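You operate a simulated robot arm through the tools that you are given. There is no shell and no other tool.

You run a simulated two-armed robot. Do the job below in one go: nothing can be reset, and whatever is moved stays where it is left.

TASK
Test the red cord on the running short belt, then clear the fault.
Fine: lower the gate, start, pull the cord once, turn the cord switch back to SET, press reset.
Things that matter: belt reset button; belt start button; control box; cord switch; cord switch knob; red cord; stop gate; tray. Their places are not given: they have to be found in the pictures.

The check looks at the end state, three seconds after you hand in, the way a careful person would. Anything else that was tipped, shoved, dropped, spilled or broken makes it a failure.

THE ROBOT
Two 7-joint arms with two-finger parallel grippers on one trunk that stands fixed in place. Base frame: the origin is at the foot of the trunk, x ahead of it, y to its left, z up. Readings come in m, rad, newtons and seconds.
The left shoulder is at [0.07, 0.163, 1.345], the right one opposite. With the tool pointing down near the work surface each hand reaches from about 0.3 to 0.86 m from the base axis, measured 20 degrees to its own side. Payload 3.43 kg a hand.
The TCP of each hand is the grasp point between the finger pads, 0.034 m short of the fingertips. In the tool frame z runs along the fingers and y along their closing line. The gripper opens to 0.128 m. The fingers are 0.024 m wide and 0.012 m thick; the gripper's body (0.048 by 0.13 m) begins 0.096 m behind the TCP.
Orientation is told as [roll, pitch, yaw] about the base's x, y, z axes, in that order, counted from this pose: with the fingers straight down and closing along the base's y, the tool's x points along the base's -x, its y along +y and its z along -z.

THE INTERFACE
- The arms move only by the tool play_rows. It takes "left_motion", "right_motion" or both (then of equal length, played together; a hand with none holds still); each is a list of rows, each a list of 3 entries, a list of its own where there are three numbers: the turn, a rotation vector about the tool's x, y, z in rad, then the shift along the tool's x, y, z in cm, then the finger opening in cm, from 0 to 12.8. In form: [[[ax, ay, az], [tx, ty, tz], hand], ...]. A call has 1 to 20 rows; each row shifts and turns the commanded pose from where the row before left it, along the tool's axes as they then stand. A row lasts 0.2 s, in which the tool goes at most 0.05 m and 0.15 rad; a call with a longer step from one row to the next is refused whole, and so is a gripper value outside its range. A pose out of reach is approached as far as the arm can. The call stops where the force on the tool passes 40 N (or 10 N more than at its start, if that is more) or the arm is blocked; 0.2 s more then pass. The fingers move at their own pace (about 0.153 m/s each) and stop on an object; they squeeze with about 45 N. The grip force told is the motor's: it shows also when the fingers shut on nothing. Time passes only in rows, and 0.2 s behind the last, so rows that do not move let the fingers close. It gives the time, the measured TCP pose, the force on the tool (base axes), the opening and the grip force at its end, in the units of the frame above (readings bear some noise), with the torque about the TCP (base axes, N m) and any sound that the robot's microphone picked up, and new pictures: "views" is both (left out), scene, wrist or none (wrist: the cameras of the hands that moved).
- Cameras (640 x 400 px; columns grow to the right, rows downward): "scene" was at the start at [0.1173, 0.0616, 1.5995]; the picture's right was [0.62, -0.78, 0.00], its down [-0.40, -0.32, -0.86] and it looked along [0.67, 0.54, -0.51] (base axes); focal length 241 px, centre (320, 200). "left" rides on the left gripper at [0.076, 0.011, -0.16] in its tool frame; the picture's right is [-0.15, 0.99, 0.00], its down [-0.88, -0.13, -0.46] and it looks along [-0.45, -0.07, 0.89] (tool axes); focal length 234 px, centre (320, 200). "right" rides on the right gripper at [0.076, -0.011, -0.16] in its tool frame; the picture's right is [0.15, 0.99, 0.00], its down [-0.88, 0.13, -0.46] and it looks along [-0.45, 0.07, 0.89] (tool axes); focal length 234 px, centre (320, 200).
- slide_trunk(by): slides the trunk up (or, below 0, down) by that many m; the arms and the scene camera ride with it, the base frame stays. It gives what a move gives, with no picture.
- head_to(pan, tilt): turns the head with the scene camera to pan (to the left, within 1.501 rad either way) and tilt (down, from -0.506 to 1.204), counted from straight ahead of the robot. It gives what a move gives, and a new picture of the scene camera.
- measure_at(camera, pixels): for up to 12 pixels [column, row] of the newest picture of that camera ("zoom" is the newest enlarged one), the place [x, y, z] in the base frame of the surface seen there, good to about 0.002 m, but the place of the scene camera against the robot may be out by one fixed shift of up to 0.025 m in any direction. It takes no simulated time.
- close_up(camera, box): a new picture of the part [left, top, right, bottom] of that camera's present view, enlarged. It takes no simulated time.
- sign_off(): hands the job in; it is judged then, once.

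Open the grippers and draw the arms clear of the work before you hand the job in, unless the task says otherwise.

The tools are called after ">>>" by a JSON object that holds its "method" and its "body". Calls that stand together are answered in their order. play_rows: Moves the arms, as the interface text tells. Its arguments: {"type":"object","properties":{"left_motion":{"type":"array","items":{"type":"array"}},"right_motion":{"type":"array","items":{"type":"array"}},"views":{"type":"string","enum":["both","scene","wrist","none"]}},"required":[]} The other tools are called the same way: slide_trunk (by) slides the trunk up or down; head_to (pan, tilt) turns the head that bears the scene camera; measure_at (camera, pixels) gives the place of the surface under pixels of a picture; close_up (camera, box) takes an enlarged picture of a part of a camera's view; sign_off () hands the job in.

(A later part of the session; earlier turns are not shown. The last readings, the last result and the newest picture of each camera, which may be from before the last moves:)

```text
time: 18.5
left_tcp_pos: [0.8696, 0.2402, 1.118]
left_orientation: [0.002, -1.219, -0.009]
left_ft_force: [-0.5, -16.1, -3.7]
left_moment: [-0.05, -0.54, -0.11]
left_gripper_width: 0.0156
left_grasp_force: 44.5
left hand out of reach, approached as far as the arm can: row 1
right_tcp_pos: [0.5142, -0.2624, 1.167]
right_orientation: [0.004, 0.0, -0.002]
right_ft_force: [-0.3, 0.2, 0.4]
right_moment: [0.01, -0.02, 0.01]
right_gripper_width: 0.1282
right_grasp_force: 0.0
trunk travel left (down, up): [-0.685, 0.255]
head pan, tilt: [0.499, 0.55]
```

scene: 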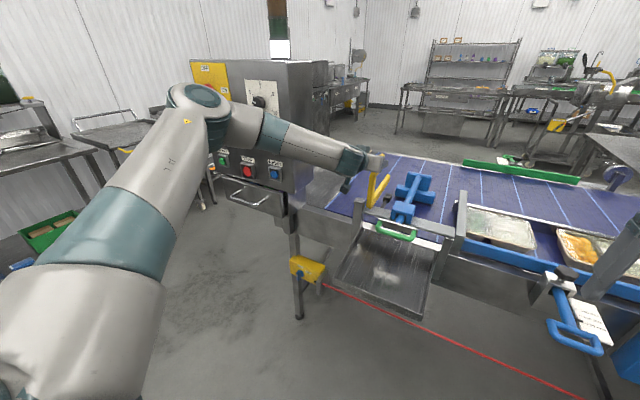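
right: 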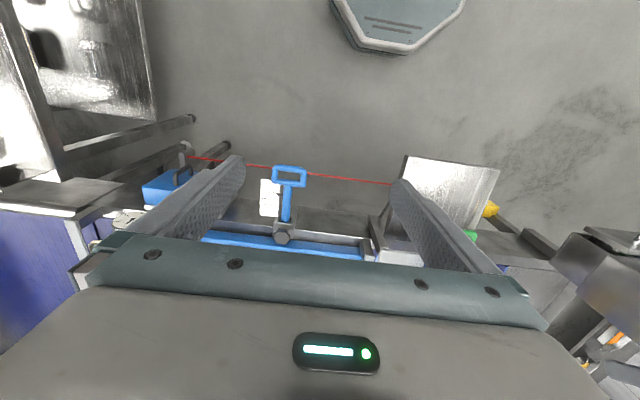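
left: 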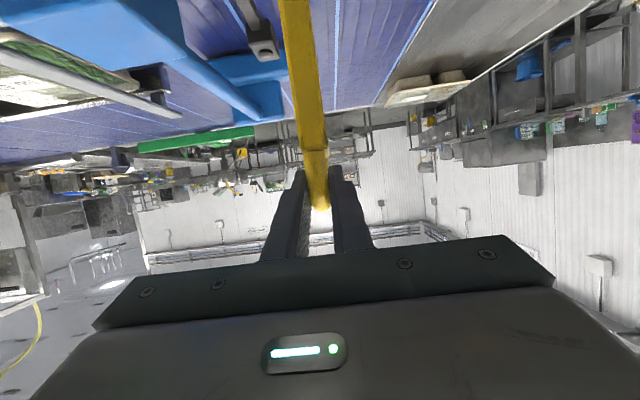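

Gripped (opening 1.6 cm). I try pushing the gate down gently 1.5 cm to see if it slides.

>>> {"method": "play_rows", "body": {"left_motion": [[[0, 0, 0], [0.47, -0.1, 0.17], 1], [[0, 0, 0], [0.47, 0, 0.17], 1], [[0, 0, 0], [0.47, 0, 0.17], 1]]}}

```text
time: 19.3
left_tcp_pos: [0.8694, 0.241, 1.1116]
left_orientation: [0.004, -1.227, -0.016]
left_ft_force: [22.4, -25.1, 6.1]
left_moment: [0.08, 0.23, 0.2]
left_gripper_width: 0.0158
left_grasp_force: 45.0
left hand out of reach, approached as far as the arm can: row 2
right_tcp_pos: [0.5169, -0.2614, 1.165]
right_orientation: [0.003, 0.005, 0.004]
right_ft_force: [-0.2, 0.5, 0.0]
right_moment: [-0.03, 0.01, 0.03]
right_gripper_width: 0.128
right_grasp_force: 0.1
trunk travel left (down, up): [-0.685, 0.255]
head pan, tilt: [0.499, 0.55]
stopped in row 3 (left hand): the force on the tool passed its limit at 42 N (the readings are from after the stop); the commanded pose is now the measured one
```

scene: 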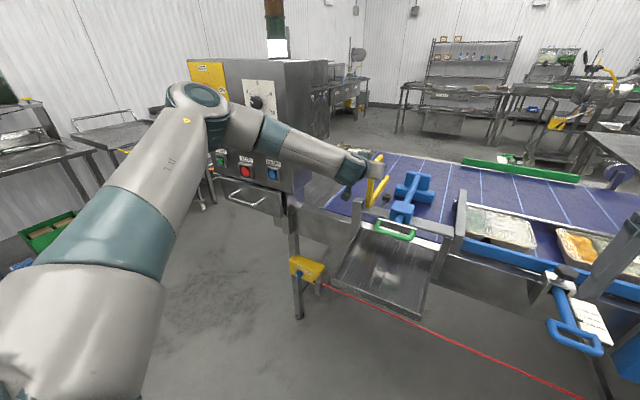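
left: 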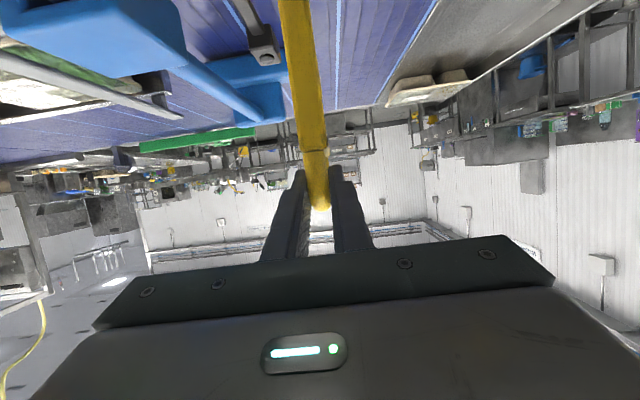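

Pressing down by arm alone runs into the reach limit and side forces. Before deciding, I measure the arm's joints in the scene picture to see how bent the arm is.

>>> {"method": "measure_at", "body": {"camera": "scene", "pixels": [[195, 95], [240, 130], [300, 155], [350, 165], [375, 165], [150, 180], [100, 240], [60, 300], [30, 370], [355, 180]]}}

>>> {"method": "close_up", "body": {"camera": "scene", "box": [280, 110, 480, 250]}}

```text
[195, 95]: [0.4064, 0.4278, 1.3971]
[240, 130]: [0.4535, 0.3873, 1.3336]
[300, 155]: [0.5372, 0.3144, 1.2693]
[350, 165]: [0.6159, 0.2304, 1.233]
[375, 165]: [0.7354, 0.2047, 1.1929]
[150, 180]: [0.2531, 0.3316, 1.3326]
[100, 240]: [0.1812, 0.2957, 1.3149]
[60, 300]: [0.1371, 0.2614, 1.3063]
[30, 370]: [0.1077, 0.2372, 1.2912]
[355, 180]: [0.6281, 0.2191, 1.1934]
```

```text
2.86 times, centred on (380, 180) of scene
```

zoom: 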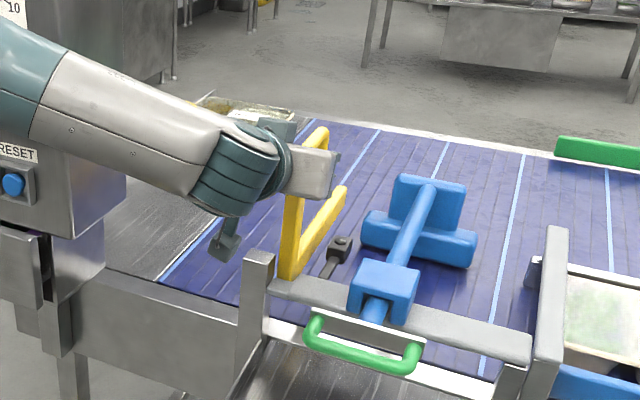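

The arm is bent ~90° at the elbow, so the limit is the wrist angle rather than length; a steeper hand should reach further. I release the ring, and back off along the fingers.

>>> {"method": "play_rows", "body": {"left_motion": [[[0, 0, 0], [0, 0, 0], 3], [[0, 0, 0], [0, 0, 0], 8], [[0, 0, 0], [0, 0, -1], 8], [[0, 0, 0], [0, 0, -4], 8], [[0, 0, 0], [0, 0, -4], 8], [[0, 0, 0], [0, 0, -4], 8]], "views": "wrist"}}

>>> {"method": "measure_at", "body": {"camera": "left", "pixels": [[316, 175], [312, 150], [308, 110], [302, 70], [320, 150]]}}

```text
time: 20.7
left_tcp_pos: [0.7435, 0.2477, 1.1551]
left_orientation: [0.003, -1.227, -0.004]
left_ft_force: [-0.3, 0.0, 0.0]
left_moment: [-0.03, 0.02, -0.01]
left_gripper_width: 0.08
left_grasp_force: 0.1
right_tcp_pos: [0.5122, -0.2602, 1.1682]
right_orientation: [0.0, -0.003, 0.002]
right_ft_force: [-0.9, 0.1, -0.5]
right_moment: [0.0, -0.01, 0.01]
right_gripper_width: 0.1282
right_grasp_force: 0.1
trunk travel left (down, up): [-0.685, 0.255]
head pan, tilt: [0.499, 0.55]
```

left: 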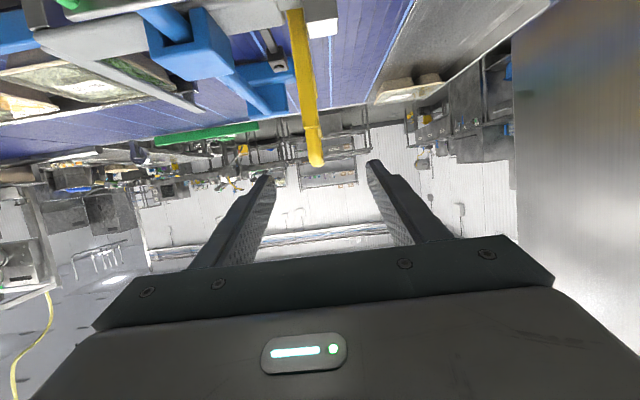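

```text
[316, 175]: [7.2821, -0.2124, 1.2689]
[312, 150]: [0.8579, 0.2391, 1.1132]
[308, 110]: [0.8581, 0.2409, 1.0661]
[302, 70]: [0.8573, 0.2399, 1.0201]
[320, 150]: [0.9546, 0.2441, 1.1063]
```

I compare the ring's height with before by measuring the topmost ring points (around (316,160)).

>>> {"method": "measure_at", "body": {"camera": "left", "pixels": [[316, 163], [316, 160], [317, 157], [318, 165], [310, 128], [310, 125], [304, 60], [298, 25], [298, 16]]}}

>>> {"method": "close_up", "body": {"camera": "left", "box": [260, 0, 380, 180]}}

```text
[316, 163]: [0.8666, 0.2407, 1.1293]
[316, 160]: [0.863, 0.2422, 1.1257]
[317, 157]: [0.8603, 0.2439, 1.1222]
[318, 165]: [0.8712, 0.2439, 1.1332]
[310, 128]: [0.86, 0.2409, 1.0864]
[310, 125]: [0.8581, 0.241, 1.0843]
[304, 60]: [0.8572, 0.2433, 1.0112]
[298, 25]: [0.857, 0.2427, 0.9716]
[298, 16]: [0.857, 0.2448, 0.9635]
```

```text
2.22 times, centred on (320, 90) of left
```

zoom: 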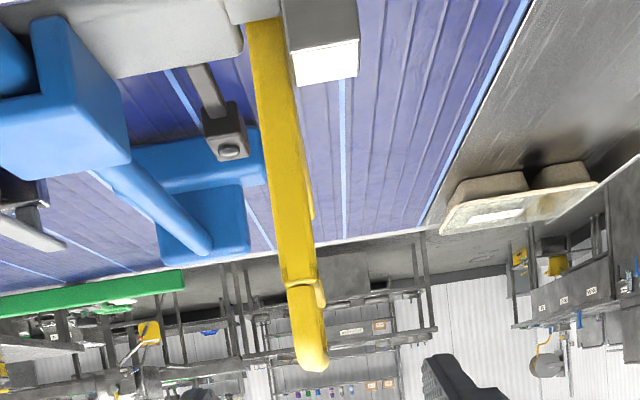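

The gate hasn't moved (seam still at z≈1.087). I raise the trunk back by 0.14 m and set the hand steeper (pitch ≈ −0.4).

>>> {"method": "slide_trunk", "body": {"by": 0.14}}

>>> {"method": "play_rows", "body": {"left_motion": [[[0, 0.14, 0], [0, 0, 0], 8], [[0, 0.14, 0], [0, 0, 0], 8], [[0, 0.14, 0], [0, 0, 0], 8], [[0, 0.14, 0], [0, 0, 0], 8], [[0, 0.14, 0], [0, 0, 0], 8], [[0, 0.13, 0], [0, 0, 0], 8]]}}

```text
time: 22.4
left_tcp_pos: [0.7456, 0.2476, 1.294]
left_orientation: [0.003, -1.226, -0.004]
left_ft_force: [0.6, 0.3, 1.0]
left_moment: [-0.03, 0.01, 0.02]
left_gripper_width: 0.0801
left_grasp_force: 0.0
right_tcp_pos: [0.5132, -0.2598, 1.3068]
right_orientation: [0.0, 0.0, 0.002]
right_ft_force: [-0.4, 0.7, -0.3]
right_moment: [0.01, -0.01, 0.01]
right_gripper_width: 0.128
right_grasp_force: 0.1
trunk travel left (down, up): [-0.825, 0.115]
head pan, tilt: [0.499, 0.55]
```

```text
time: 23.8
left_tcp_pos: [0.7451, 0.2476, 1.2938]
left_orientation: [0.002, -0.394, -0.004]
left_ft_force: [-0.1, -0.9, 0.4]
left_moment: [-0.03, 0.02, 0.01]
left_gripper_width: 0.0799
left_grasp_force: 0.1
right_tcp_pos: [0.5157, -0.259, 1.3069]
right_orientation: [0.0, 0.001, 0.002]
right_ft_force: [0.0, 0.0, -0.2]
right_moment: [0.01, 0.03, -0.03]
right_gripper_width: 0.1282
right_grasp_force: 0.0
trunk travel left (down, up): [-0.825, 0.115]
head pan, tilt: [0.499, 0.55]
```

scene: 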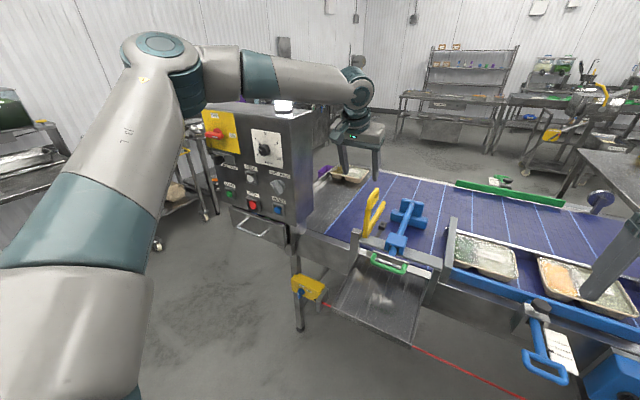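
left: 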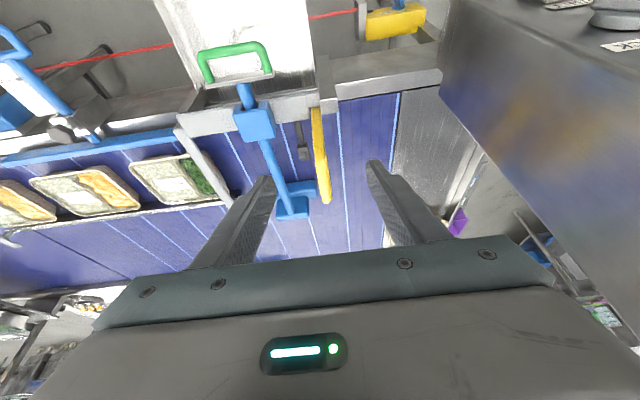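

The gate is below the left hand in view (blade at (320,160)). I move toward a point about 8 cm above the ring at (0.89, 0.241, 1.20).

>>> {"method": "play_rows", "body": {"left_motion": [[[0, 0, 0], [-2.44, -0.165, 3.56], 8], [[0, 0, 0], [-2.44, -0.165, 3.56], 8], [[0, 0, 0], [-2.44, -0.165, 3.56], 8], [[0, 0, 0], [-2.44, -0.165, 3.56], 8]]}}

```text
time: 24.8
left_tcp_pos: [0.8064, 0.2925, 1.2117]
left_orientation: [-0.001, -0.395, -0.003]
left_ft_force: [0.1, 0.4, 0.6]
left_moment: [0.01, 0.0, 0.0]
left_gripper_width: 0.08
left_grasp_force: 0.0
left hand out of reach, approached as far as the arm can: row 2, 3, 4
right_tcp_pos: [0.5144, -0.2576, 1.3069]
right_orientation: [0.0, 0.001, 0.0]
right_ft_force: [0.0, 0.4, 0.1]
right_moment: [0.0, 0.02, 0.0]
right_gripper_width: 0.1281
right_grasp_force: 0.0
trunk travel left (down, up): [-0.825, 0.115]
head pan, tilt: [0.499, 0.55]
```

scene: 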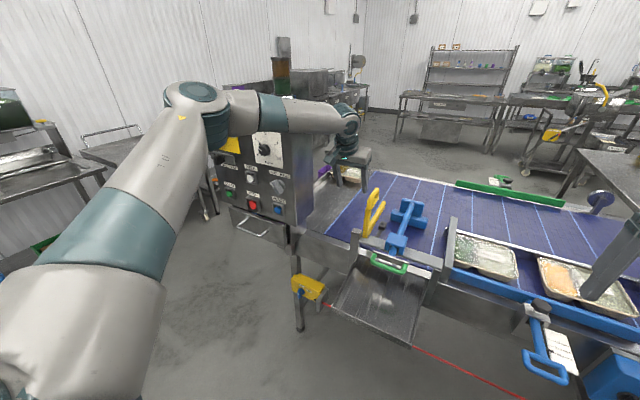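
left: 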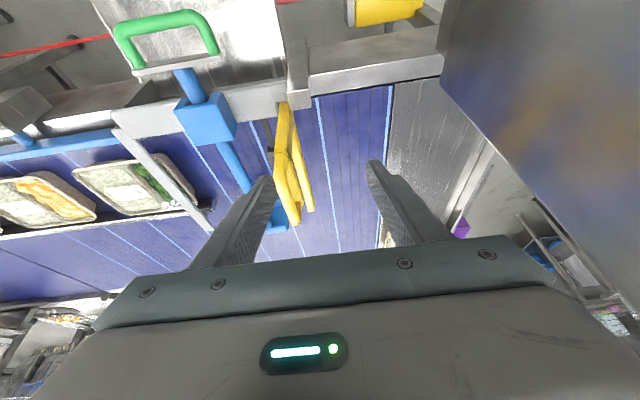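

Reach ends at a fixed radius for steep poses, so a nearly horizontal hand is the way (it reached 0.92 m). I back off, then pitch to about −1.5.

>>> {"method": "play_rows", "body": {"left_motion": [[[0, 0, 0], [1.3, -1.7, -3.8], 8], [[0, 0, 0], [1.3, -1.7, -3.8], 8], [[0, 0, 0], [1.3, -1.7, -3.8], 8], [[0, -0.1375, 0], [0, 0, 0], 8], [[0, -0.1375, 0], [0, 0, 0], 8], [[0, -0.1375, 0], [0, 0, 0], 8], [[0, -0.1375, 0], [0, 0, 0], 8], [[0, -0.1375, 0], [0, 0, 0], 8], [[0, -0.1375, 0], [0, 0, 0], 8], [[0, -0.1375, 0], [0, 0, 0], 8], [[0, -0.1375, 0], [0, 0, 0], 8]], "views": "scene"}}

```text
time: 27.2
left_tcp_pos: [0.7283, 0.2414, 1.3012]
left_orientation: [-0.02, -1.5, 0.022]
left_ft_force: [0.2, 0.1, 0.6]
left_moment: [-0.02, 0.02, -0.03]
left_gripper_width: 0.0801
left_grasp_force: 0.0
right_tcp_pos: [0.5145, -0.2587, 1.3066]
right_orientation: [-0.001, 0.002, 0.002]
right_ft_force: [0.3, 1.0, 0.1]
right_moment: [0.0, -0.03, 0.04]
right_gripper_width: 0.1278
right_grasp_force: 0.0
trunk travel left (down, up): [-0.825, 0.115]
head pan, tilt: [0.499, 0.55]
```

scene: 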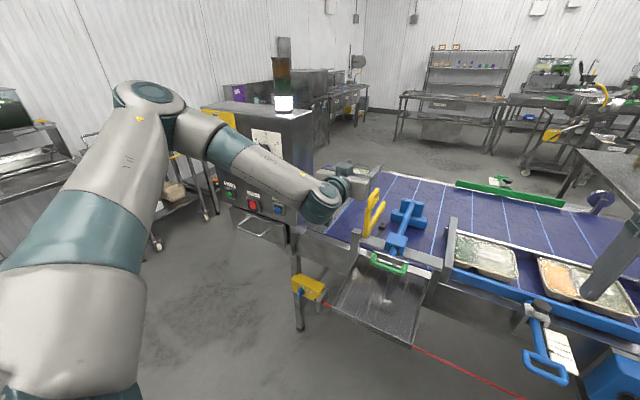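

I lower the trunk 0.19 m so the now near-horizontal hand is at the ring's height.

>>> {"method": "slide_trunk", "body": {"by": -0.19}}

>>> {"method": "play_rows", "body": {"left_motion": [[[0, 0, 0], [0, 0, 3], 8], [[0, 0, 0], [0, 0, 4], 8], [[0, 0, 0], [0, 0, 3], 8]]}}

```text
time: 29.3
left_tcp_pos: [0.726, 0.2408, 1.1114]
left_orientation: [0.004, -1.496, -0.005]
left_ft_force: [0.2, 0.1, -0.3]
left_moment: [-0.03, 0.0, -0.01]
left_gripper_width: 0.0798
left_grasp_force: 0.0
right_tcp_pos: [0.5136, -0.2607, 1.117]
right_orientation: [0.001, 0.0, 0.004]
right_ft_force: [0.2, -0.4, 1.1]
right_moment: [0.0, -0.02, -0.03]
right_gripper_width: 0.1279
right_grasp_force: 0.0
trunk travel left (down, up): [-0.635, 0.305]
head pan, tilt: [0.499, 0.55]
```

```text
time: 30.1
left_tcp_pos: [0.8265, 0.2406, 1.1046]
left_orientation: [0.01, -1.495, -0.012]
left_ft_force: [0.0, -0.1, 0.0]
left_moment: [0.0, 0.01, 0.03]
left_gripper_width: 0.0801
left_grasp_force: 0.0
right_tcp_pos: [0.5134, -0.2593, 1.118]
right_orientation: [0.001, 0.002, 0.004]
right_ft_force: [0.0, -0.3, 0.5]
right_moment: [0.01, 0.03, -0.01]
right_gripper_width: 0.1279
right_grasp_force: 0.1
trunk travel left (down, up): [-0.635, 0.305]
head pan, tilt: [0.499, 0.55]
```

scene: 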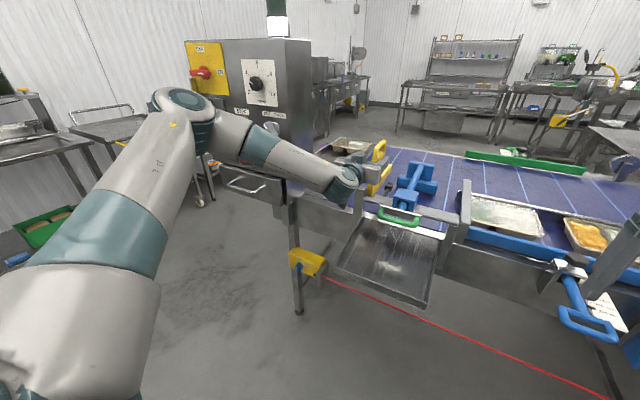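
left: 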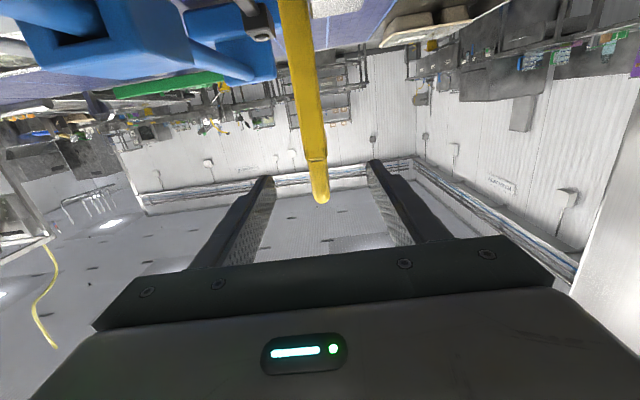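

Fingers straddle the ring's plane, y 0.2406. I advance 5 cm further with 1 cm up to reach (0.878, 0.241, 1.11).

>>> {"method": "play_rows", "body": {"left_motion": [[[0, 0, 0], [-0.6, 0, 2.6], 8], [[0, 0, 0], [-0.4, 0, 2.6], 8]], "views": "wrist"}}

```text
time: 30.7
left_tcp_pos: [0.8734, 0.2469, 1.1135]
left_orientation: [-0.002, -1.495, 0.0]
left_ft_force: [-0.1, 0.8, -0.1]
left_moment: [0.02, -0.01, -0.03]
left_gripper_width: 0.0801
left_grasp_force: 0.0
left hand out of reach, approached as far as the arm can: row 2
right_tcp_pos: [0.5142, -0.2595, 1.1182]
right_orientation: [-0.002, 0.001, 0.002]
right_ft_force: [-0.8, -0.3, 0.9]
right_moment: [-0.02, 0.0, 0.01]
right_gripper_width: 0.128
right_grasp_force: 0.1
trunk travel left (down, up): [-0.635, 0.305]
head pan, tilt: [0.499, 0.55]
```

left: 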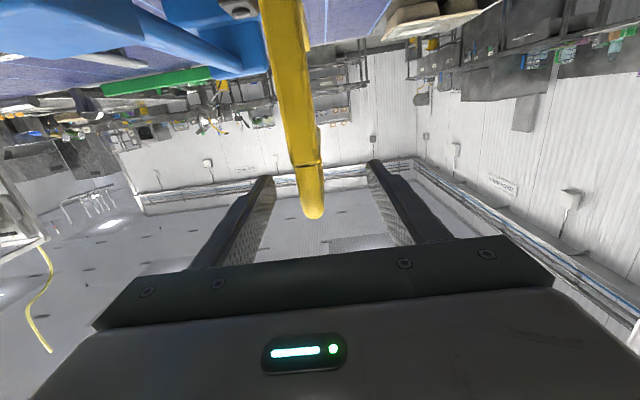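

At the limit the fingers still overlap the ring by ~5 cm. I centre on it (y 0.241), pull back 1 cm for slack and close; then I'll use the trunk slide for a purely vertical push.

>>> {"method": "play_rows", "body": {"left_motion": [[[0, 0, 0], [0, -0.65, -0.8], 8], [[0, 0, 0], [0, 0, 0], 5], [[0, 0, 0], [0, 0, 0], 3], [[0, 0, 0], [0, 0, 0], 1], [[0, 0, 0], [0, 0, 0], 1]], "views": "wrist"}}

```text
time: 31.9
left_tcp_pos: [0.8667, 0.2393, 1.1145]
left_orientation: [-0.004, -1.496, 0.002]
left_ft_force: [0.4, 3.0, 0.3]
left_moment: [-0.01, 0.01, 0.11]
left_gripper_width: 0.0157
left_grasp_force: 44.8
right_tcp_pos: [0.5132, -0.2578, 1.1182]
right_orientation: [0.001, 0.001, 0.004]
right_ft_force: [-0.3, 0.1, 0.7]
right_moment: [0.04, -0.01, -0.02]
right_gripper_width: 0.128
right_grasp_force: 0.1
trunk travel left (down, up): [-0.635, 0.305]
head pan, tilt: [0.499, 0.55]
```

left: 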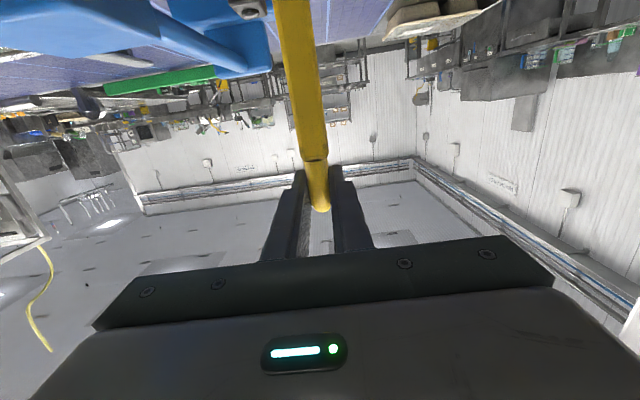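

Clean grip (1.57 cm, only 3 N side force). I push straight down 1.5 cm with the arm, watching the force.

>>> {"method": "play_rows", "body": {"left_motion": [[[0, 0, 0], [0.5, 0, 0.04], 1], [[0, 0, 0], [0.5, 0, 0.04], 1], [[0, 0, 0], [0.5, 0, 0.04], 1]], "views": "wrist"}}

```text
time: 32.7
left_tcp_pos: [0.8658, 0.2412, 1.1003]
left_orientation: [0.02, -1.494, -0.024]
left_ft_force: [22.7, -4.5, 4.4]
left_moment: [0.06, -0.93, 0.29]
left_gripper_width: 0.0156
left_grasp_force: 45.4
left hand out of reach, approached as far as the arm can: row 2
right_tcp_pos: [0.5164, -0.26, 1.1151]
right_orientation: [0.003, 0.004, 0.003]
right_ft_force: [0.5, -0.4, -0.2]
right_moment: [0.0, -0.02, 0.0]
right_gripper_width: 0.1279
right_grasp_force: 0.1
trunk travel left (down, up): [-0.635, 0.305]
head pan, tilt: [0.499, 0.55]
```

left: 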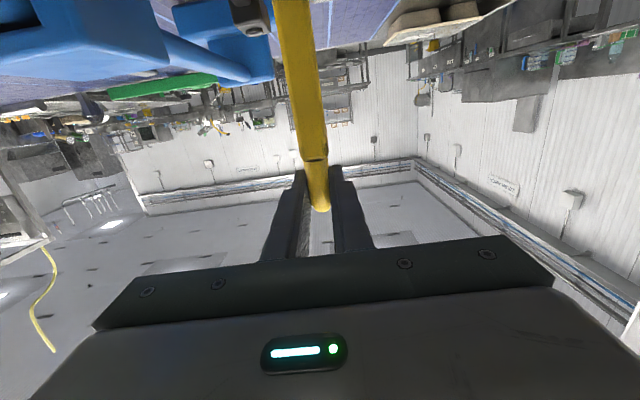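

The hand went down 14 mm with only ~4 N vertical force and the ring stayed in the same place between the fingers. I measure the gate's points to confirm that it moved.

>>> {"method": "measure_at", "body": {"camera": "left", "pixels": [[315, 158], [312, 130], [305, 80], [296, 20], [320, 200], [290, 5]]}}

>>> {"method": "close_up", "body": {"camera": "scene", "box": [330, 110, 450, 220]}}

```text
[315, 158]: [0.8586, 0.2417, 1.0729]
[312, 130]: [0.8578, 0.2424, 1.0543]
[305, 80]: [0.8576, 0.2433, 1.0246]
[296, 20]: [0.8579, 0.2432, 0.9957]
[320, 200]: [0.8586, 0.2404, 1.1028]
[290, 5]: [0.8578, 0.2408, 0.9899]
```

```text
3.64 times, centred on (390, 165) of scene
```

zoom: 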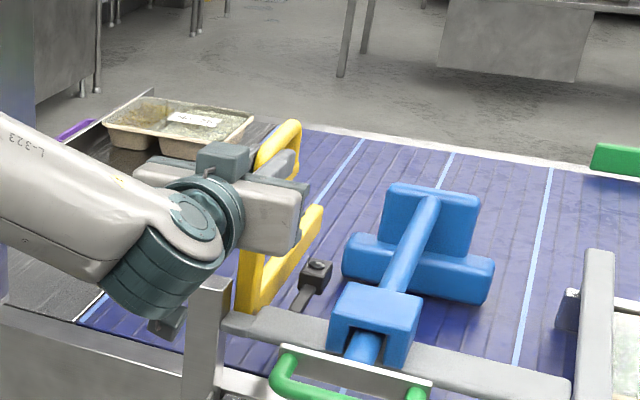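

Seam now at z≈1.073 versus 1.087 before: the gate slides vertically and has come down 14 mm. I continue down with the trunk in small steps, checking force.

>>> {"method": "slide_trunk", "body": {"by": -0.02}}

```text
time: 33.4
left_tcp_pos: [0.8658, 0.2394, 1.0777]
left_orientation: [0.015, -1.485, -0.019]
left_ft_force: [22.8, -9.0, -3.8]
left_moment: [0.16, 1.14, 0.06]
left_gripper_width: 0.0156
left_grasp_force: 44.6
right_tcp_pos: [0.5165, -0.2615, 1.0945]
right_orientation: [0.002, 0.003, 0.001]
right_ft_force: [-0.7, -0.7, 0.3]
right_moment: [0.01, -0.01, 0.01]
right_gripper_width: 0.128
right_grasp_force: 0.0
trunk travel left (down, up): [-0.615, 0.325]
head pan, tilt: [0.499, 0.55]
```

Vertical force is small (−4 N) and the TCP went to z 1.078. I continue down 1.5 cm.

>>> {"method": "slide_trunk", "body": {"by": -0.015}}

```text
time: 34.0
left_tcp_pos: [0.8655, 0.2394, 1.0646]
left_orientation: [0.029, -1.492, -0.034]
left_ft_force: [20.8, -10.5, -5.1]
left_moment: [0.13, -0.63, 0.09]
left_gripper_width: 0.0158
left_grasp_force: 44.9
right_tcp_pos: [0.5169, -0.2606, 1.0799]
right_orientation: [0.001, 0.003, 0.001]
right_ft_force: [0.4, -0.7, 0.0]
right_moment: [0.01, -0.02, 0.01]
right_gripper_width: 0.1277
right_grasp_force: 0.1
trunk travel left (down, up): [-0.6, 0.34]
head pan, tilt: [0.499, 0.55]
```

The gate is down ~5 cm so far (TCP z 1.065). Another 1 cm.

>>> {"method": "slide_trunk", "body": {"by": -0.01}}

>>> {"method": "play_rows", "body": {"left_motion": [[[0, 0, 0], [0, 0, 0], 1]]}}

>>> {"method": "measure_at", "body": {"camera": "left", "pixels": [[315, 158], [312, 130], [305, 80], [296, 20], [320, 200], [290, 5]]}}

>>> {"method": "close_up", "body": {"camera": "scene", "box": [330, 110, 450, 220]}}

```text
time: 34.6
left_tcp_pos: [0.8649, 0.2395, 1.0543]
left_orientation: [0.028, -1.492, -0.031]
left_ft_force: [20.6, -12.3, -5.4]
left_moment: [0.09, -0.58, 0.07]
left_gripper_width: 0.0158
left_grasp_force: 45.0
right_tcp_pos: [0.5171, -0.2619, 1.0694]
right_orientation: [0.001, 0.003, 0.002]
right_ft_force: [0.2, -0.1, 0.2]
right_moment: [0.01, -0.01, 0.0]
right_gripper_width: 0.128
right_grasp_force: 0.0
trunk travel left (down, up): [-0.59, 0.35]
head pan, tilt: [0.499, 0.55]
```

```text
time: 35.0
left_tcp_pos: [0.8648, 0.24, 1.0546]
left_orientation: [0.026, -1.493, -0.028]
left_ft_force: [20.1, -12.4, -5.8]
left_moment: [0.16, -0.11, 0.09]
left_gripper_width: 0.0161
left_grasp_force: 44.7
right_tcp_pos: [0.5179, -0.261, 1.0694]
right_orientation: [0.001, 0.004, 0.002]
right_ft_force: [0.1, -0.2, 0.0]
right_moment: [0.03, 0.01, 0.02]
right_gripper_width: 0.128
right_grasp_force: 0.1
trunk travel left (down, up): [-0.59, 0.35]
head pan, tilt: [0.499, 0.55]
```

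scene: 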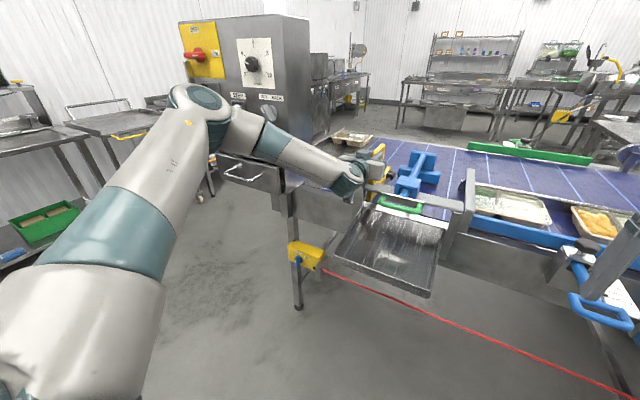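
left: 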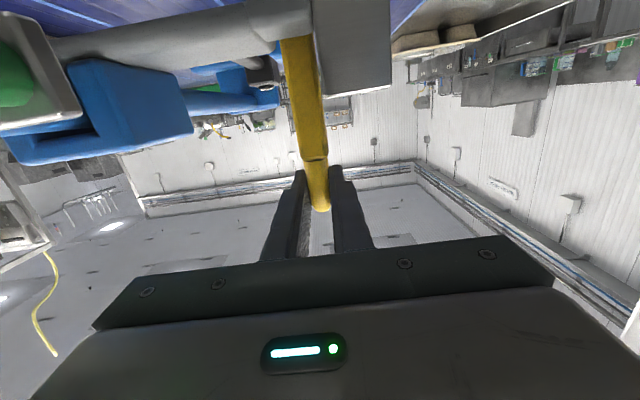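

```text
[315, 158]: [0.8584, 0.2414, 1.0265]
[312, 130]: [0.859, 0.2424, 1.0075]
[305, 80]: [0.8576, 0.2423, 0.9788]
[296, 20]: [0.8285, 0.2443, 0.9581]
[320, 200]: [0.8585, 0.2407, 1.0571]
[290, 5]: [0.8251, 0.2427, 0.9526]
```

```text
3.64 times, centred on (390, 165) of scene
```

zoom: 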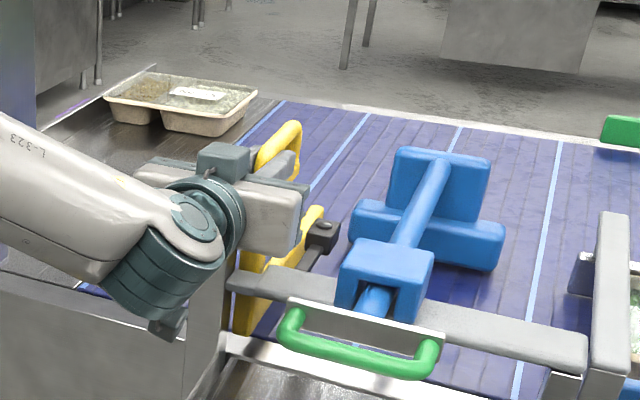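

The gate is now 6 cm lower. I go on in 6 mm steps until the vertical force shows it has reached its stop.

>>> {"method": "slide_trunk", "body": {"by": -0.006}}

```text
time: 35.5
left_tcp_pos: [0.8654, 0.2407, 1.0519]
left_orientation: [0.029, -1.498, -0.032]
left_ft_force: [24.8, -12.7, 5.6]
left_moment: [0.11, -0.21, 0.06]
left_gripper_width: 0.0157
left_grasp_force: 45.3
right_tcp_pos: [0.5168, -0.2599, 1.0643]
right_orientation: [0.003, 0.002, 0.002]
right_ft_force: [-0.5, -0.1, -0.2]
right_moment: [0.01, -0.03, 0.04]
right_gripper_width: 0.128
right_grasp_force: 0.1
trunk travel left (down, up): [-0.584, 0.356]
head pan, tilt: [0.499, 0.55]
```

TCP moved only ~2.5 mm and the vertical force flipped to +5.6 N, suggesting a stop. One more 5 mm to confirm it's fully seated.

>>> {"method": "slide_trunk", "body": {"by": -0.005}}

```text
time: 36.0
left_tcp_pos: [0.8655, 0.2396, 1.051]
left_orientation: [0.01, -1.504, -0.014]
left_ft_force: [15.9, -10.9, 0.5]
left_moment: [0.08, 0.43, -0.03]
left_gripper_width: 0.0155
left_grasp_force: 44.8
right_tcp_pos: [0.5156, -0.2603, 1.0601]
right_orientation: [0.001, 0.003, 0.003]
right_ft_force: [0.0, 1.2, 0.2]
right_moment: [-0.02, 0.01, 0.0]
right_gripper_width: 0.128
right_grasp_force: 0.0
trunk travel left (down, up): [-0.579, 0.361]
head pan, tilt: [0.499, 0.55]
stopped: the force on the tool passed its limit at 42 N (the readings are from after the stop); the commanded pose is now the measured one
```

The push stopped against a hard stop (42 N limit) with the gate ≈6.3 cm lower. I open the fingers and back off straight along the hand.

>>> {"method": "play_rows", "body": {"left_motion": [[[0, 0, 0], [0, 0, 0], 3], [[0, 0, 0], [0, 0, 0], 8], [[0, 0, 0], [0, 0, -1], 8], [[0, 0, 0], [0, 0, -4], 8], [[0, 0, 0], [0, 0, -4], 8], [[0, 0, 0], [0, 0, -4], 8], [[0, 0, 0], [0, 0, -4], 8]]}}

```text
time: 37.6
left_tcp_pos: [0.6933, 0.2428, 1.0639]
left_orientation: [-0.008, -1.506, 0.007]
left_ft_force: [-0.4, 0.2, -0.6]
left_moment: [-0.05, 0.0, 0.0]
left_gripper_width: 0.08
left_grasp_force: 0.0
right_tcp_pos: [0.5127, -0.26, 1.063]
right_orientation: [0.0, 0.0, 0.0]
right_ft_force: [-1.1, -0.2, 0.2]
right_moment: [0.0, -0.01, 0.0]
right_gripper_width: 0.1281
right_grasp_force: 0.1
trunk travel left (down, up): [-0.579, 0.361]
head pan, tilt: [0.499, 0.55]
```

scene: 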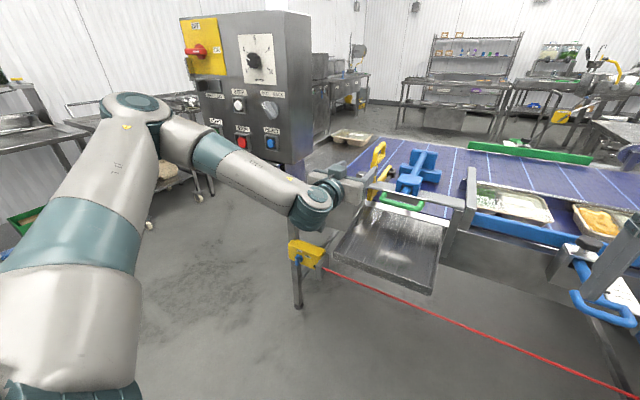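
left: 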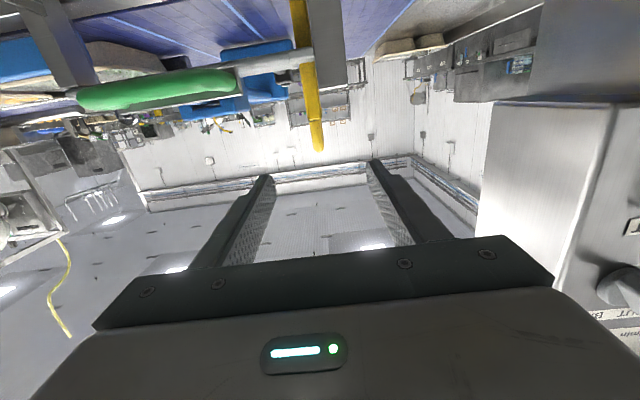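

The gate stays lowered (ring top now near (316,148)). Next I look closely at the START button, the cord switch and the cord from the current views.

>>> {"method": "close_up", "body": {"camera": "scene", "box": [170, 80, 310, 170]}}

>>> {"method": "close_up", "body": {"camera": "scene", "box": [270, 225, 350, 320]}}

>>> {"method": "measure_at", "body": {"camera": "scene", "pixels": [[330, 273], [350, 282], [380, 293], [420, 309], [460, 324], [500, 339], [540, 356], [580, 373], [303, 259], [298, 262], [310, 250], [296, 290]]}}

```text
4.44 times, centred on (240, 125) of scene
```

zoom: 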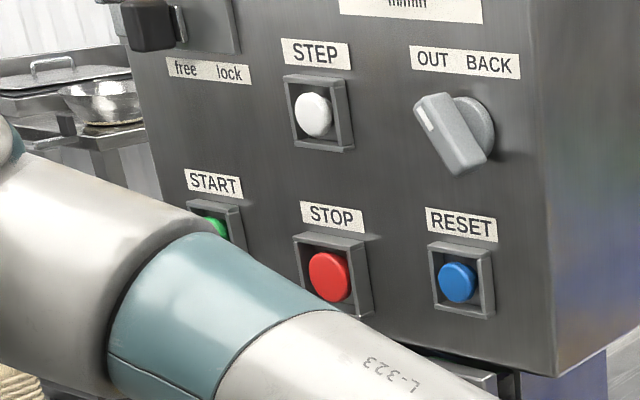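

```text
4.21 times, centred on (310, 272) of scene
```

zoom: 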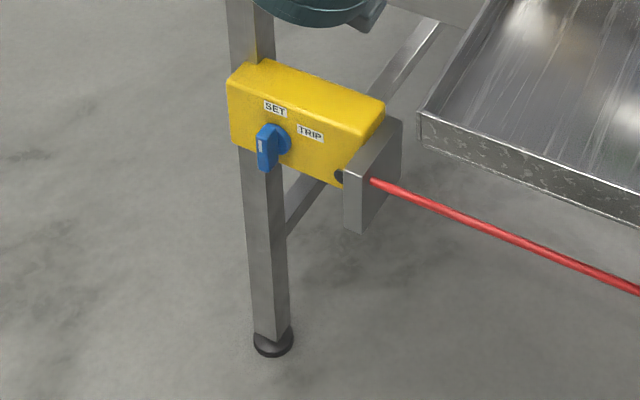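

```text
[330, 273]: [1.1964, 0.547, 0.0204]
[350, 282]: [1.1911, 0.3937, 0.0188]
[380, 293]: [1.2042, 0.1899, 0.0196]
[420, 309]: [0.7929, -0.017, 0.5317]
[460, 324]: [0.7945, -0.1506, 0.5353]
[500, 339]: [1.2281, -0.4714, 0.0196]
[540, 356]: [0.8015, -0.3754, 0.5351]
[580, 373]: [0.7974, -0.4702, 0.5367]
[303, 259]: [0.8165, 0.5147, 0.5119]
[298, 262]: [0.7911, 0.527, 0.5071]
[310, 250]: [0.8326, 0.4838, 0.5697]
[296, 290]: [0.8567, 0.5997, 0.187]
```

The cord runs along y at x≈0.80, z≈0.517 (after correcting the scene's ~+0.018 m z shift seen on the buttons). I measure the blue handle/motor box near the cord so the right arm can avoid them.

>>> {"method": "head_to", "body": {"pan": -0.05, "tilt": 0.75}}

>>> {"method": "close_up", "body": {"camera": "scene", "box": [200, 120, 560, 340]}}

```text
time: 38.6
left_tcp_pos: [0.6946, 0.2439, 1.0642]
left_orientation: [-0.005, -1.508, 0.004]
left_ft_force: [0.7, -0.1, -0.7]
left_moment: [-0.01, 0.01, -0.05]
left_gripper_width: 0.0801
left_grasp_force: 0.1
right_tcp_pos: [0.5128, -0.258, 1.0608]
right_orientation: [0.0, 0.0, 0.002]
right_ft_force: [-0.3, -0.1, 0.0]
right_moment: [0.0, 0.02, 0.0]
right_gripper_width: 0.1278
right_grasp_force: 0.0
trunk travel left (down, up): [-0.579, 0.361]
head pan, tilt: [-0.051, 0.75]
```

scene: 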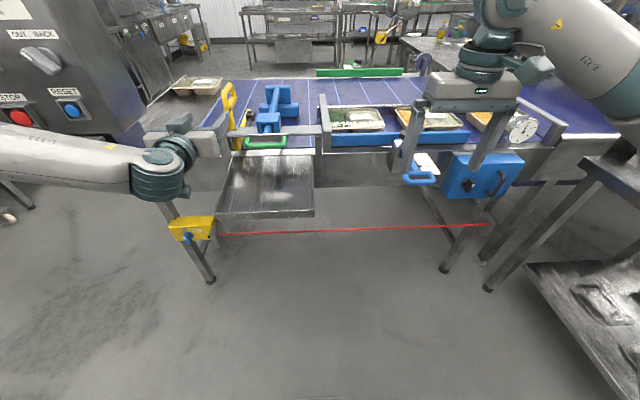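

```text
1.78 times, centred on (380, 230) of scene
```

zoom: 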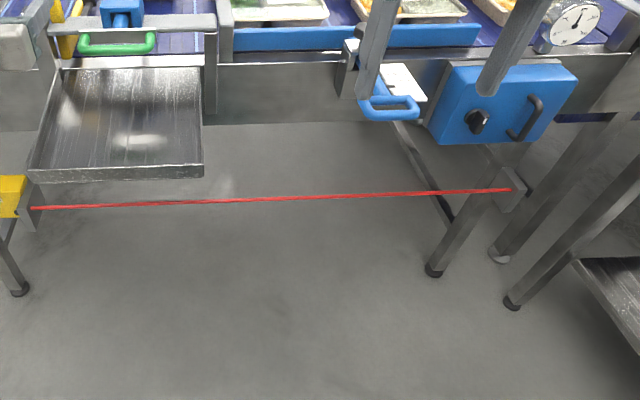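

>>> {"method": "measure_at", "body": {"camera": "scene", "pixels": [[420, 180], [430, 175], [280, 235], [320, 232], [360, 230], [400, 227], [440, 226], [260, 216], [310, 214], [230, 237], [470, 225], [340, 231]]}}

```text
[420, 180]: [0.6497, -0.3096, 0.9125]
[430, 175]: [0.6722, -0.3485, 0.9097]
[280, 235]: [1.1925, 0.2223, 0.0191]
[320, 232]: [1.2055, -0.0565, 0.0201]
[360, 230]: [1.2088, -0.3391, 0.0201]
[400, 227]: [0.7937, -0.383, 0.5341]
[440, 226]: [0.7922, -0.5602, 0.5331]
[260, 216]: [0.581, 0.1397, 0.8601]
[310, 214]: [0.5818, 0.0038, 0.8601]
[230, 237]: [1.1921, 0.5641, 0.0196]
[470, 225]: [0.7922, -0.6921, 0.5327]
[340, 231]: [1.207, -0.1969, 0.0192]
```

The corridor for the right hand is y from −0.02 to −0.27 (chute on one side, blue handle at (0.65,−0.31,0.89) on the other). I now pitch and roll the right hand to face the cord, and bring the left hand back and over toward the START button.

>>> {"method": "play_rows", "body": {"left_motion": [[[0, 0, 0], [0, 0, -4], 6], [[0, 0, 0], [0, 0, -4], 4], [[0, 0, 0], [0, 0, -4], 2], [[0, 0, 0], [0, 0, -4], 0], [[0, 0, 0], [0, 4.45, 0], 0], [[0, 0, 0], [0, 4.45, 0], 0], [[0, 0, 0], [0, 4.45, 0], 0], [[0, 0, 0], [0, 4.45, 0], 0], [[0, 0, 0], [0, 4.45, 0], 0], [[0, 0, 0], [0, 4.45, 0], 0], [[0, 0, 0], [0, 4.45, 0], 0], [[0, 0, 0], [0, 4.45, 0], 0], [[0, 0, 0], [0, 4.45, 0], 0], [[-0.1, 0, 0], [0, 0, 0], 0], [[-0.1, 0, 0], [0, 0, 0], 0], [[-0.1, 0, 0], [0, 0, 0], 0], [[-0.1, 0, 0], [0, 0, 0], 0]], "right_motion": [[[0, -0.15, 0], [0, 1.2, 0], 12.8], [[0, -0.15, 0], [0, 1.2, 0], 12.8], [[0, -0.15, 0], [0, 1.2, 0], 12.8], [[0, -0.15, 0], [0, 1.2, 0], 12.8], [[0, -0.15, 0], [0, 1.2, 0], 12.8], [[0, -0.15, 0], [0, 1.2, 0], 12.8], [[0, -0.15, 0], [0, 1.2, 0], 12.8], [[0, -0.15, 0], [0, 1.2, 0], 12.8], [[0, -0.15, 0], [0, 1.2, 0], 12.8], [[0, -0.15, 0], [0, 1.2, 0], 12.8], [[0, 0, -0.14], [0, 0, 0], 8], [[0, 0, -0.14], [0, 0, 0], 8], [[0, 0, -0.14], [0, 0, 0], 8], [[0, 0, -0.14], [0, 0, 0], 8], [[0, 0, -0.14], [0, 0, 0], 8], [[0, 0, -0.14], [0, 0, 0], 8], [[0, 0, -0.14], [0, 0, 0], 8]]}}

```text
time: 42.2
left_tcp_pos: [0.6176, 0.6432, 1.0707]
left_orientation: [0.406, -1.507, -0.002]
left_ft_force: [-0.2, 0.4, -0.4]
left_moment: [0.0, -0.03, 0.01]
left_gripper_width: 0.0
left_grasp_force: 33.2
left hand out of reach, approached as far as the arm can: row 2, 3, 4
right_tcp_pos: [0.5937, -0.1149, 1.087]
right_orientation: [-1.483, -0.586, 1.524]
right_ft_force: [0.6, -0.4, 0.1]
right_moment: [-0.03, 0.03, -0.02]
right_gripper_width: 0.0801
right_grasp_force: 0.0
right hand out of reach, approached as far as the arm can: row 6, 7, 8, 9, 10
trunk travel left (down, up): [-0.579, 0.361]
head pan, tilt: [-0.051, 0.75]
```

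scene: 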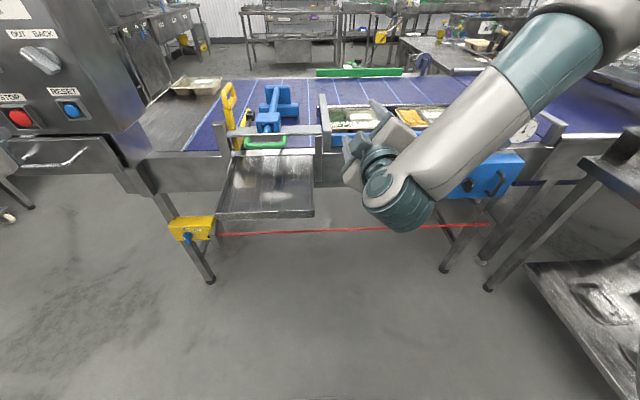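
right: 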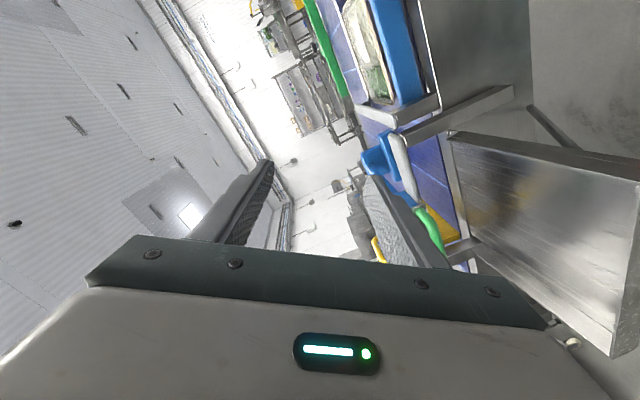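
left: 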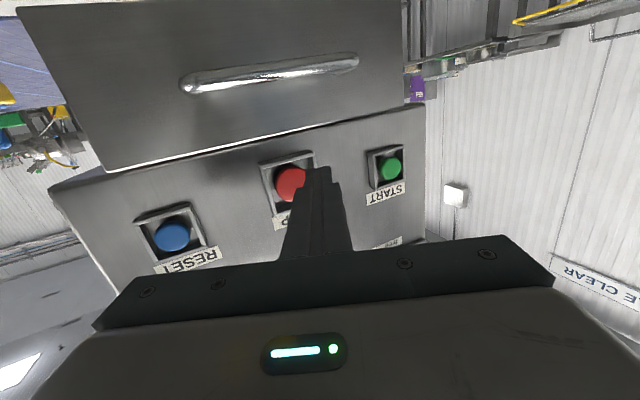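

Left fingertips are ~3 cm in front of the panel between STOP and START; nothing was touched. I finish the right hand's roll and move the closed left fingertips in front of START at (0.660, 0.7585, 1.101).

>>> {"method": "play_rows", "body": {"left_motion": [[[0, 0, 0], [-1.09, 2.92, 1.32], 0], [[0, 0, 0], [-1.09, 3.02, 1.42], 0], [[0, 0, 0], [-1.08, 3.02, 1.42], 0], [[0, 0, 0], [0, 0, 0], 0]], "right_motion": [[[0, 0, -0.14], [0, 0, 0], 8], [[0, 0, -0.14], [0, 0, 0], 8], [[0, 0, -0.14], [0, 0, 0], 8], [[0, 0, -0.14], [0, 0, 0], 8]]}}

>>> {"method": "head_to", "body": {"pan": 0.65, "tilt": 0.5}}

```text
time: 43.2
left_tcp_pos: [0.6242, 0.7427, 1.0994]
left_orientation: [0.382, -1.506, 0.019]
left_ft_force: [0.3, 0.0, 0.6]
left_moment: [0.0, -0.03, -0.07]
left_gripper_width: 0.0001
left_grasp_force: 32.5
right_tcp_pos: [0.593, -0.1153, 1.0875]
right_orientation: [-1.499, -0.029, 1.57]
right_ft_force: [-0.1, -0.1, -0.3]
right_moment: [-0.03, 0.0, -0.02]
right_gripper_width: 0.0799
right_grasp_force: 0.0
trunk travel left (down, up): [-0.579, 0.361]
head pan, tilt: [-0.051, 0.75]
```

scene: 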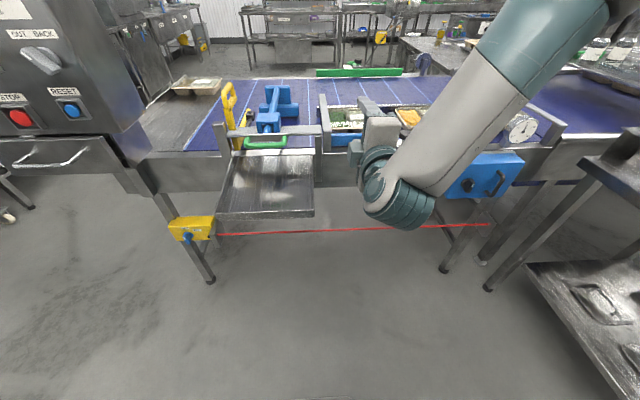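
right: 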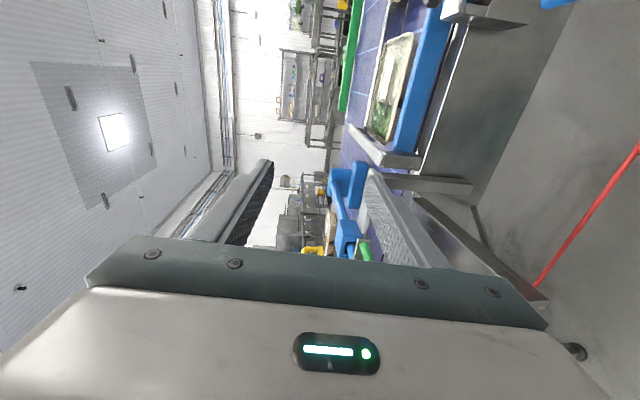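
left: 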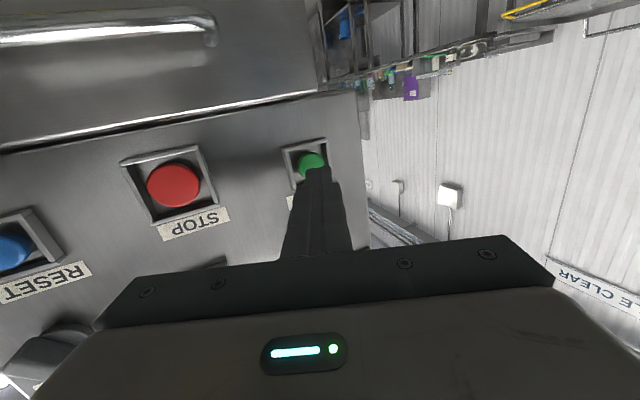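

```text
time: 44.2
left_tcp_pos: [0.6245, 0.7412, 1.1026]
left_orientation: [0.395, -1.505, 0.005]
left_ft_force: [-0.1, -0.5, 0.1]
left_moment: [0.03, 0.0, 0.01]
left_gripper_width: 0.0
left_grasp_force: 32.7
right_tcp_pos: [0.593, -0.1139, 1.0862]
right_orientation: [-1.5, -0.033, 1.571]
right_ft_force: [0.1, -0.3, -0.3]
right_moment: [0.01, -0.03, 0.02]
right_gripper_width: 0.0797
right_grasp_force: 0.1
trunk travel left (down, up): [-0.579, 0.361]
head pan, tilt: [0.649, 0.499]
```

scene: 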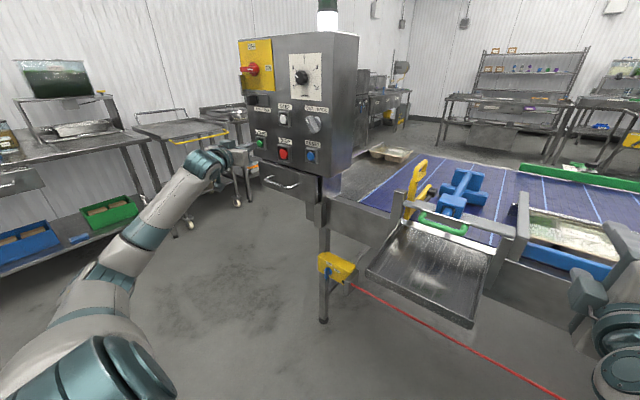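

Fingertips are lined up about 3 cm before START (visible at (312,163)). I check the drawer handle's place and the light tower before pressing.

>>> {"method": "measure_at", "body": {"camera": "left", "pixels": [[100, 35], [200, 25], [100, 80], [312, 160], [305, 150], [318, 155], [295, 155], [325, 150]]}}

>>> {"method": "close_up", "body": {"camera": "scene", "box": [230, 0, 370, 200]}}

>>> {"method": "close_up", "body": {"camera": "scene", "box": [370, 130, 530, 240]}}

```text
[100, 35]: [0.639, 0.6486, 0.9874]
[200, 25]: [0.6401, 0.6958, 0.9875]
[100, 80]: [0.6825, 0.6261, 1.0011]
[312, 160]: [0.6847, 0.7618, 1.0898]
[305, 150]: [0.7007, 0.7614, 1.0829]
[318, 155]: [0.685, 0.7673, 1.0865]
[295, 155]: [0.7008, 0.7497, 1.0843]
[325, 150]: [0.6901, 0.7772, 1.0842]
```

```text
2.00 times, centred on (300, 100) of scene
```

zoom: 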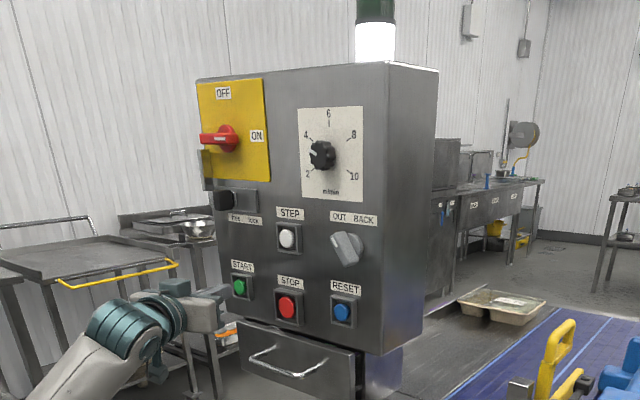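

```text
3.64 times, centred on (450, 185) of scene
```

zoom: 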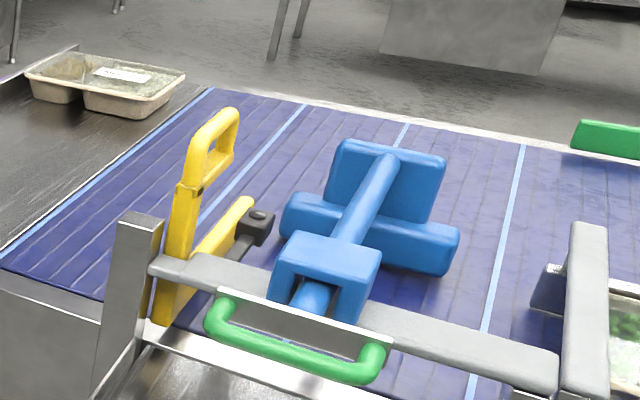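

START face is at x≈0.685, bezel 0.690, centre (0.758, 1.100). I press it with the closed fingertips and back off in the same call, listening for sound.

>>> {"method": "play_rows", "body": {"left_motion": [[[0, 0, 0], [-0.08, 0.22, 1.4], 0], [[0, 0, 0], [-0.05, -0.315, 0.73], 0], [[0, 0, 0], [-0.04, -0.24, 0.55], 0], [[0, 0, 0], [-0.03, -0.2, 0.46], 0], [[0, 0, 0], [0, 0, 0], 0], [[0, 0, 0], [0.1, 0.63, -1.46], 0], [[0, 0, 0], [0.1, 0.63, -1.46], 0]]}}

```text
time: 45.8
left_tcp_pos: [0.624, 0.7482, 1.1006]
left_orientation: [0.396, -1.506, 0.004]
left_ft_force: [-0.3, 0.4, -0.6]
left_moment: [0.0, -0.05, 0.01]
left_gripper_width: 0.0001
left_grasp_force: 33.1
right_tcp_pos: [0.5927, -0.1141, 1.0865]
right_orientation: [-1.499, -0.033, 1.571]
right_ft_force: [-0.1, 0.6, -0.5]
right_moment: [0.0, 0.0, 0.0]
right_gripper_width: 0.08
right_grasp_force: 0.0
trunk travel left (down, up): [-0.579, 0.361]
head pan, tilt: [0.649, 0.499]
heard: click
```

scene: 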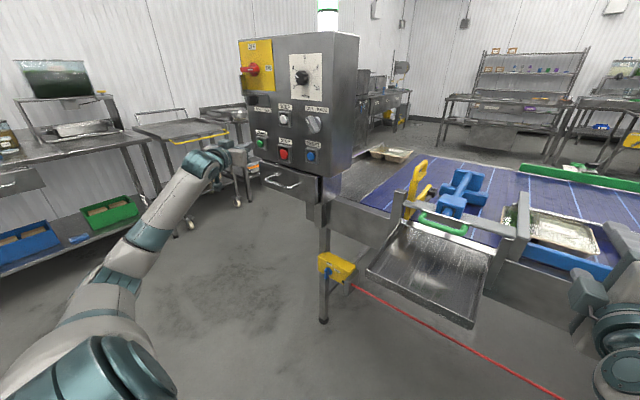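
left: 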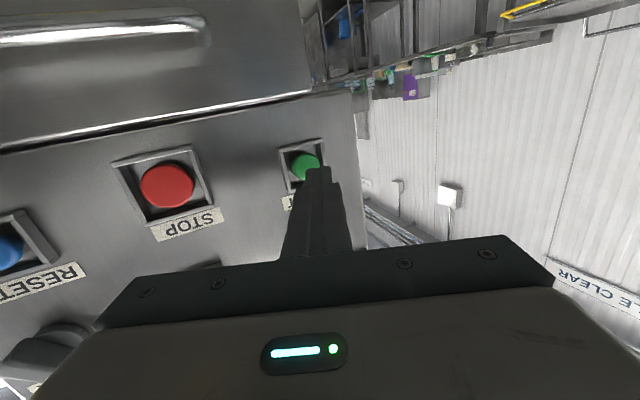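

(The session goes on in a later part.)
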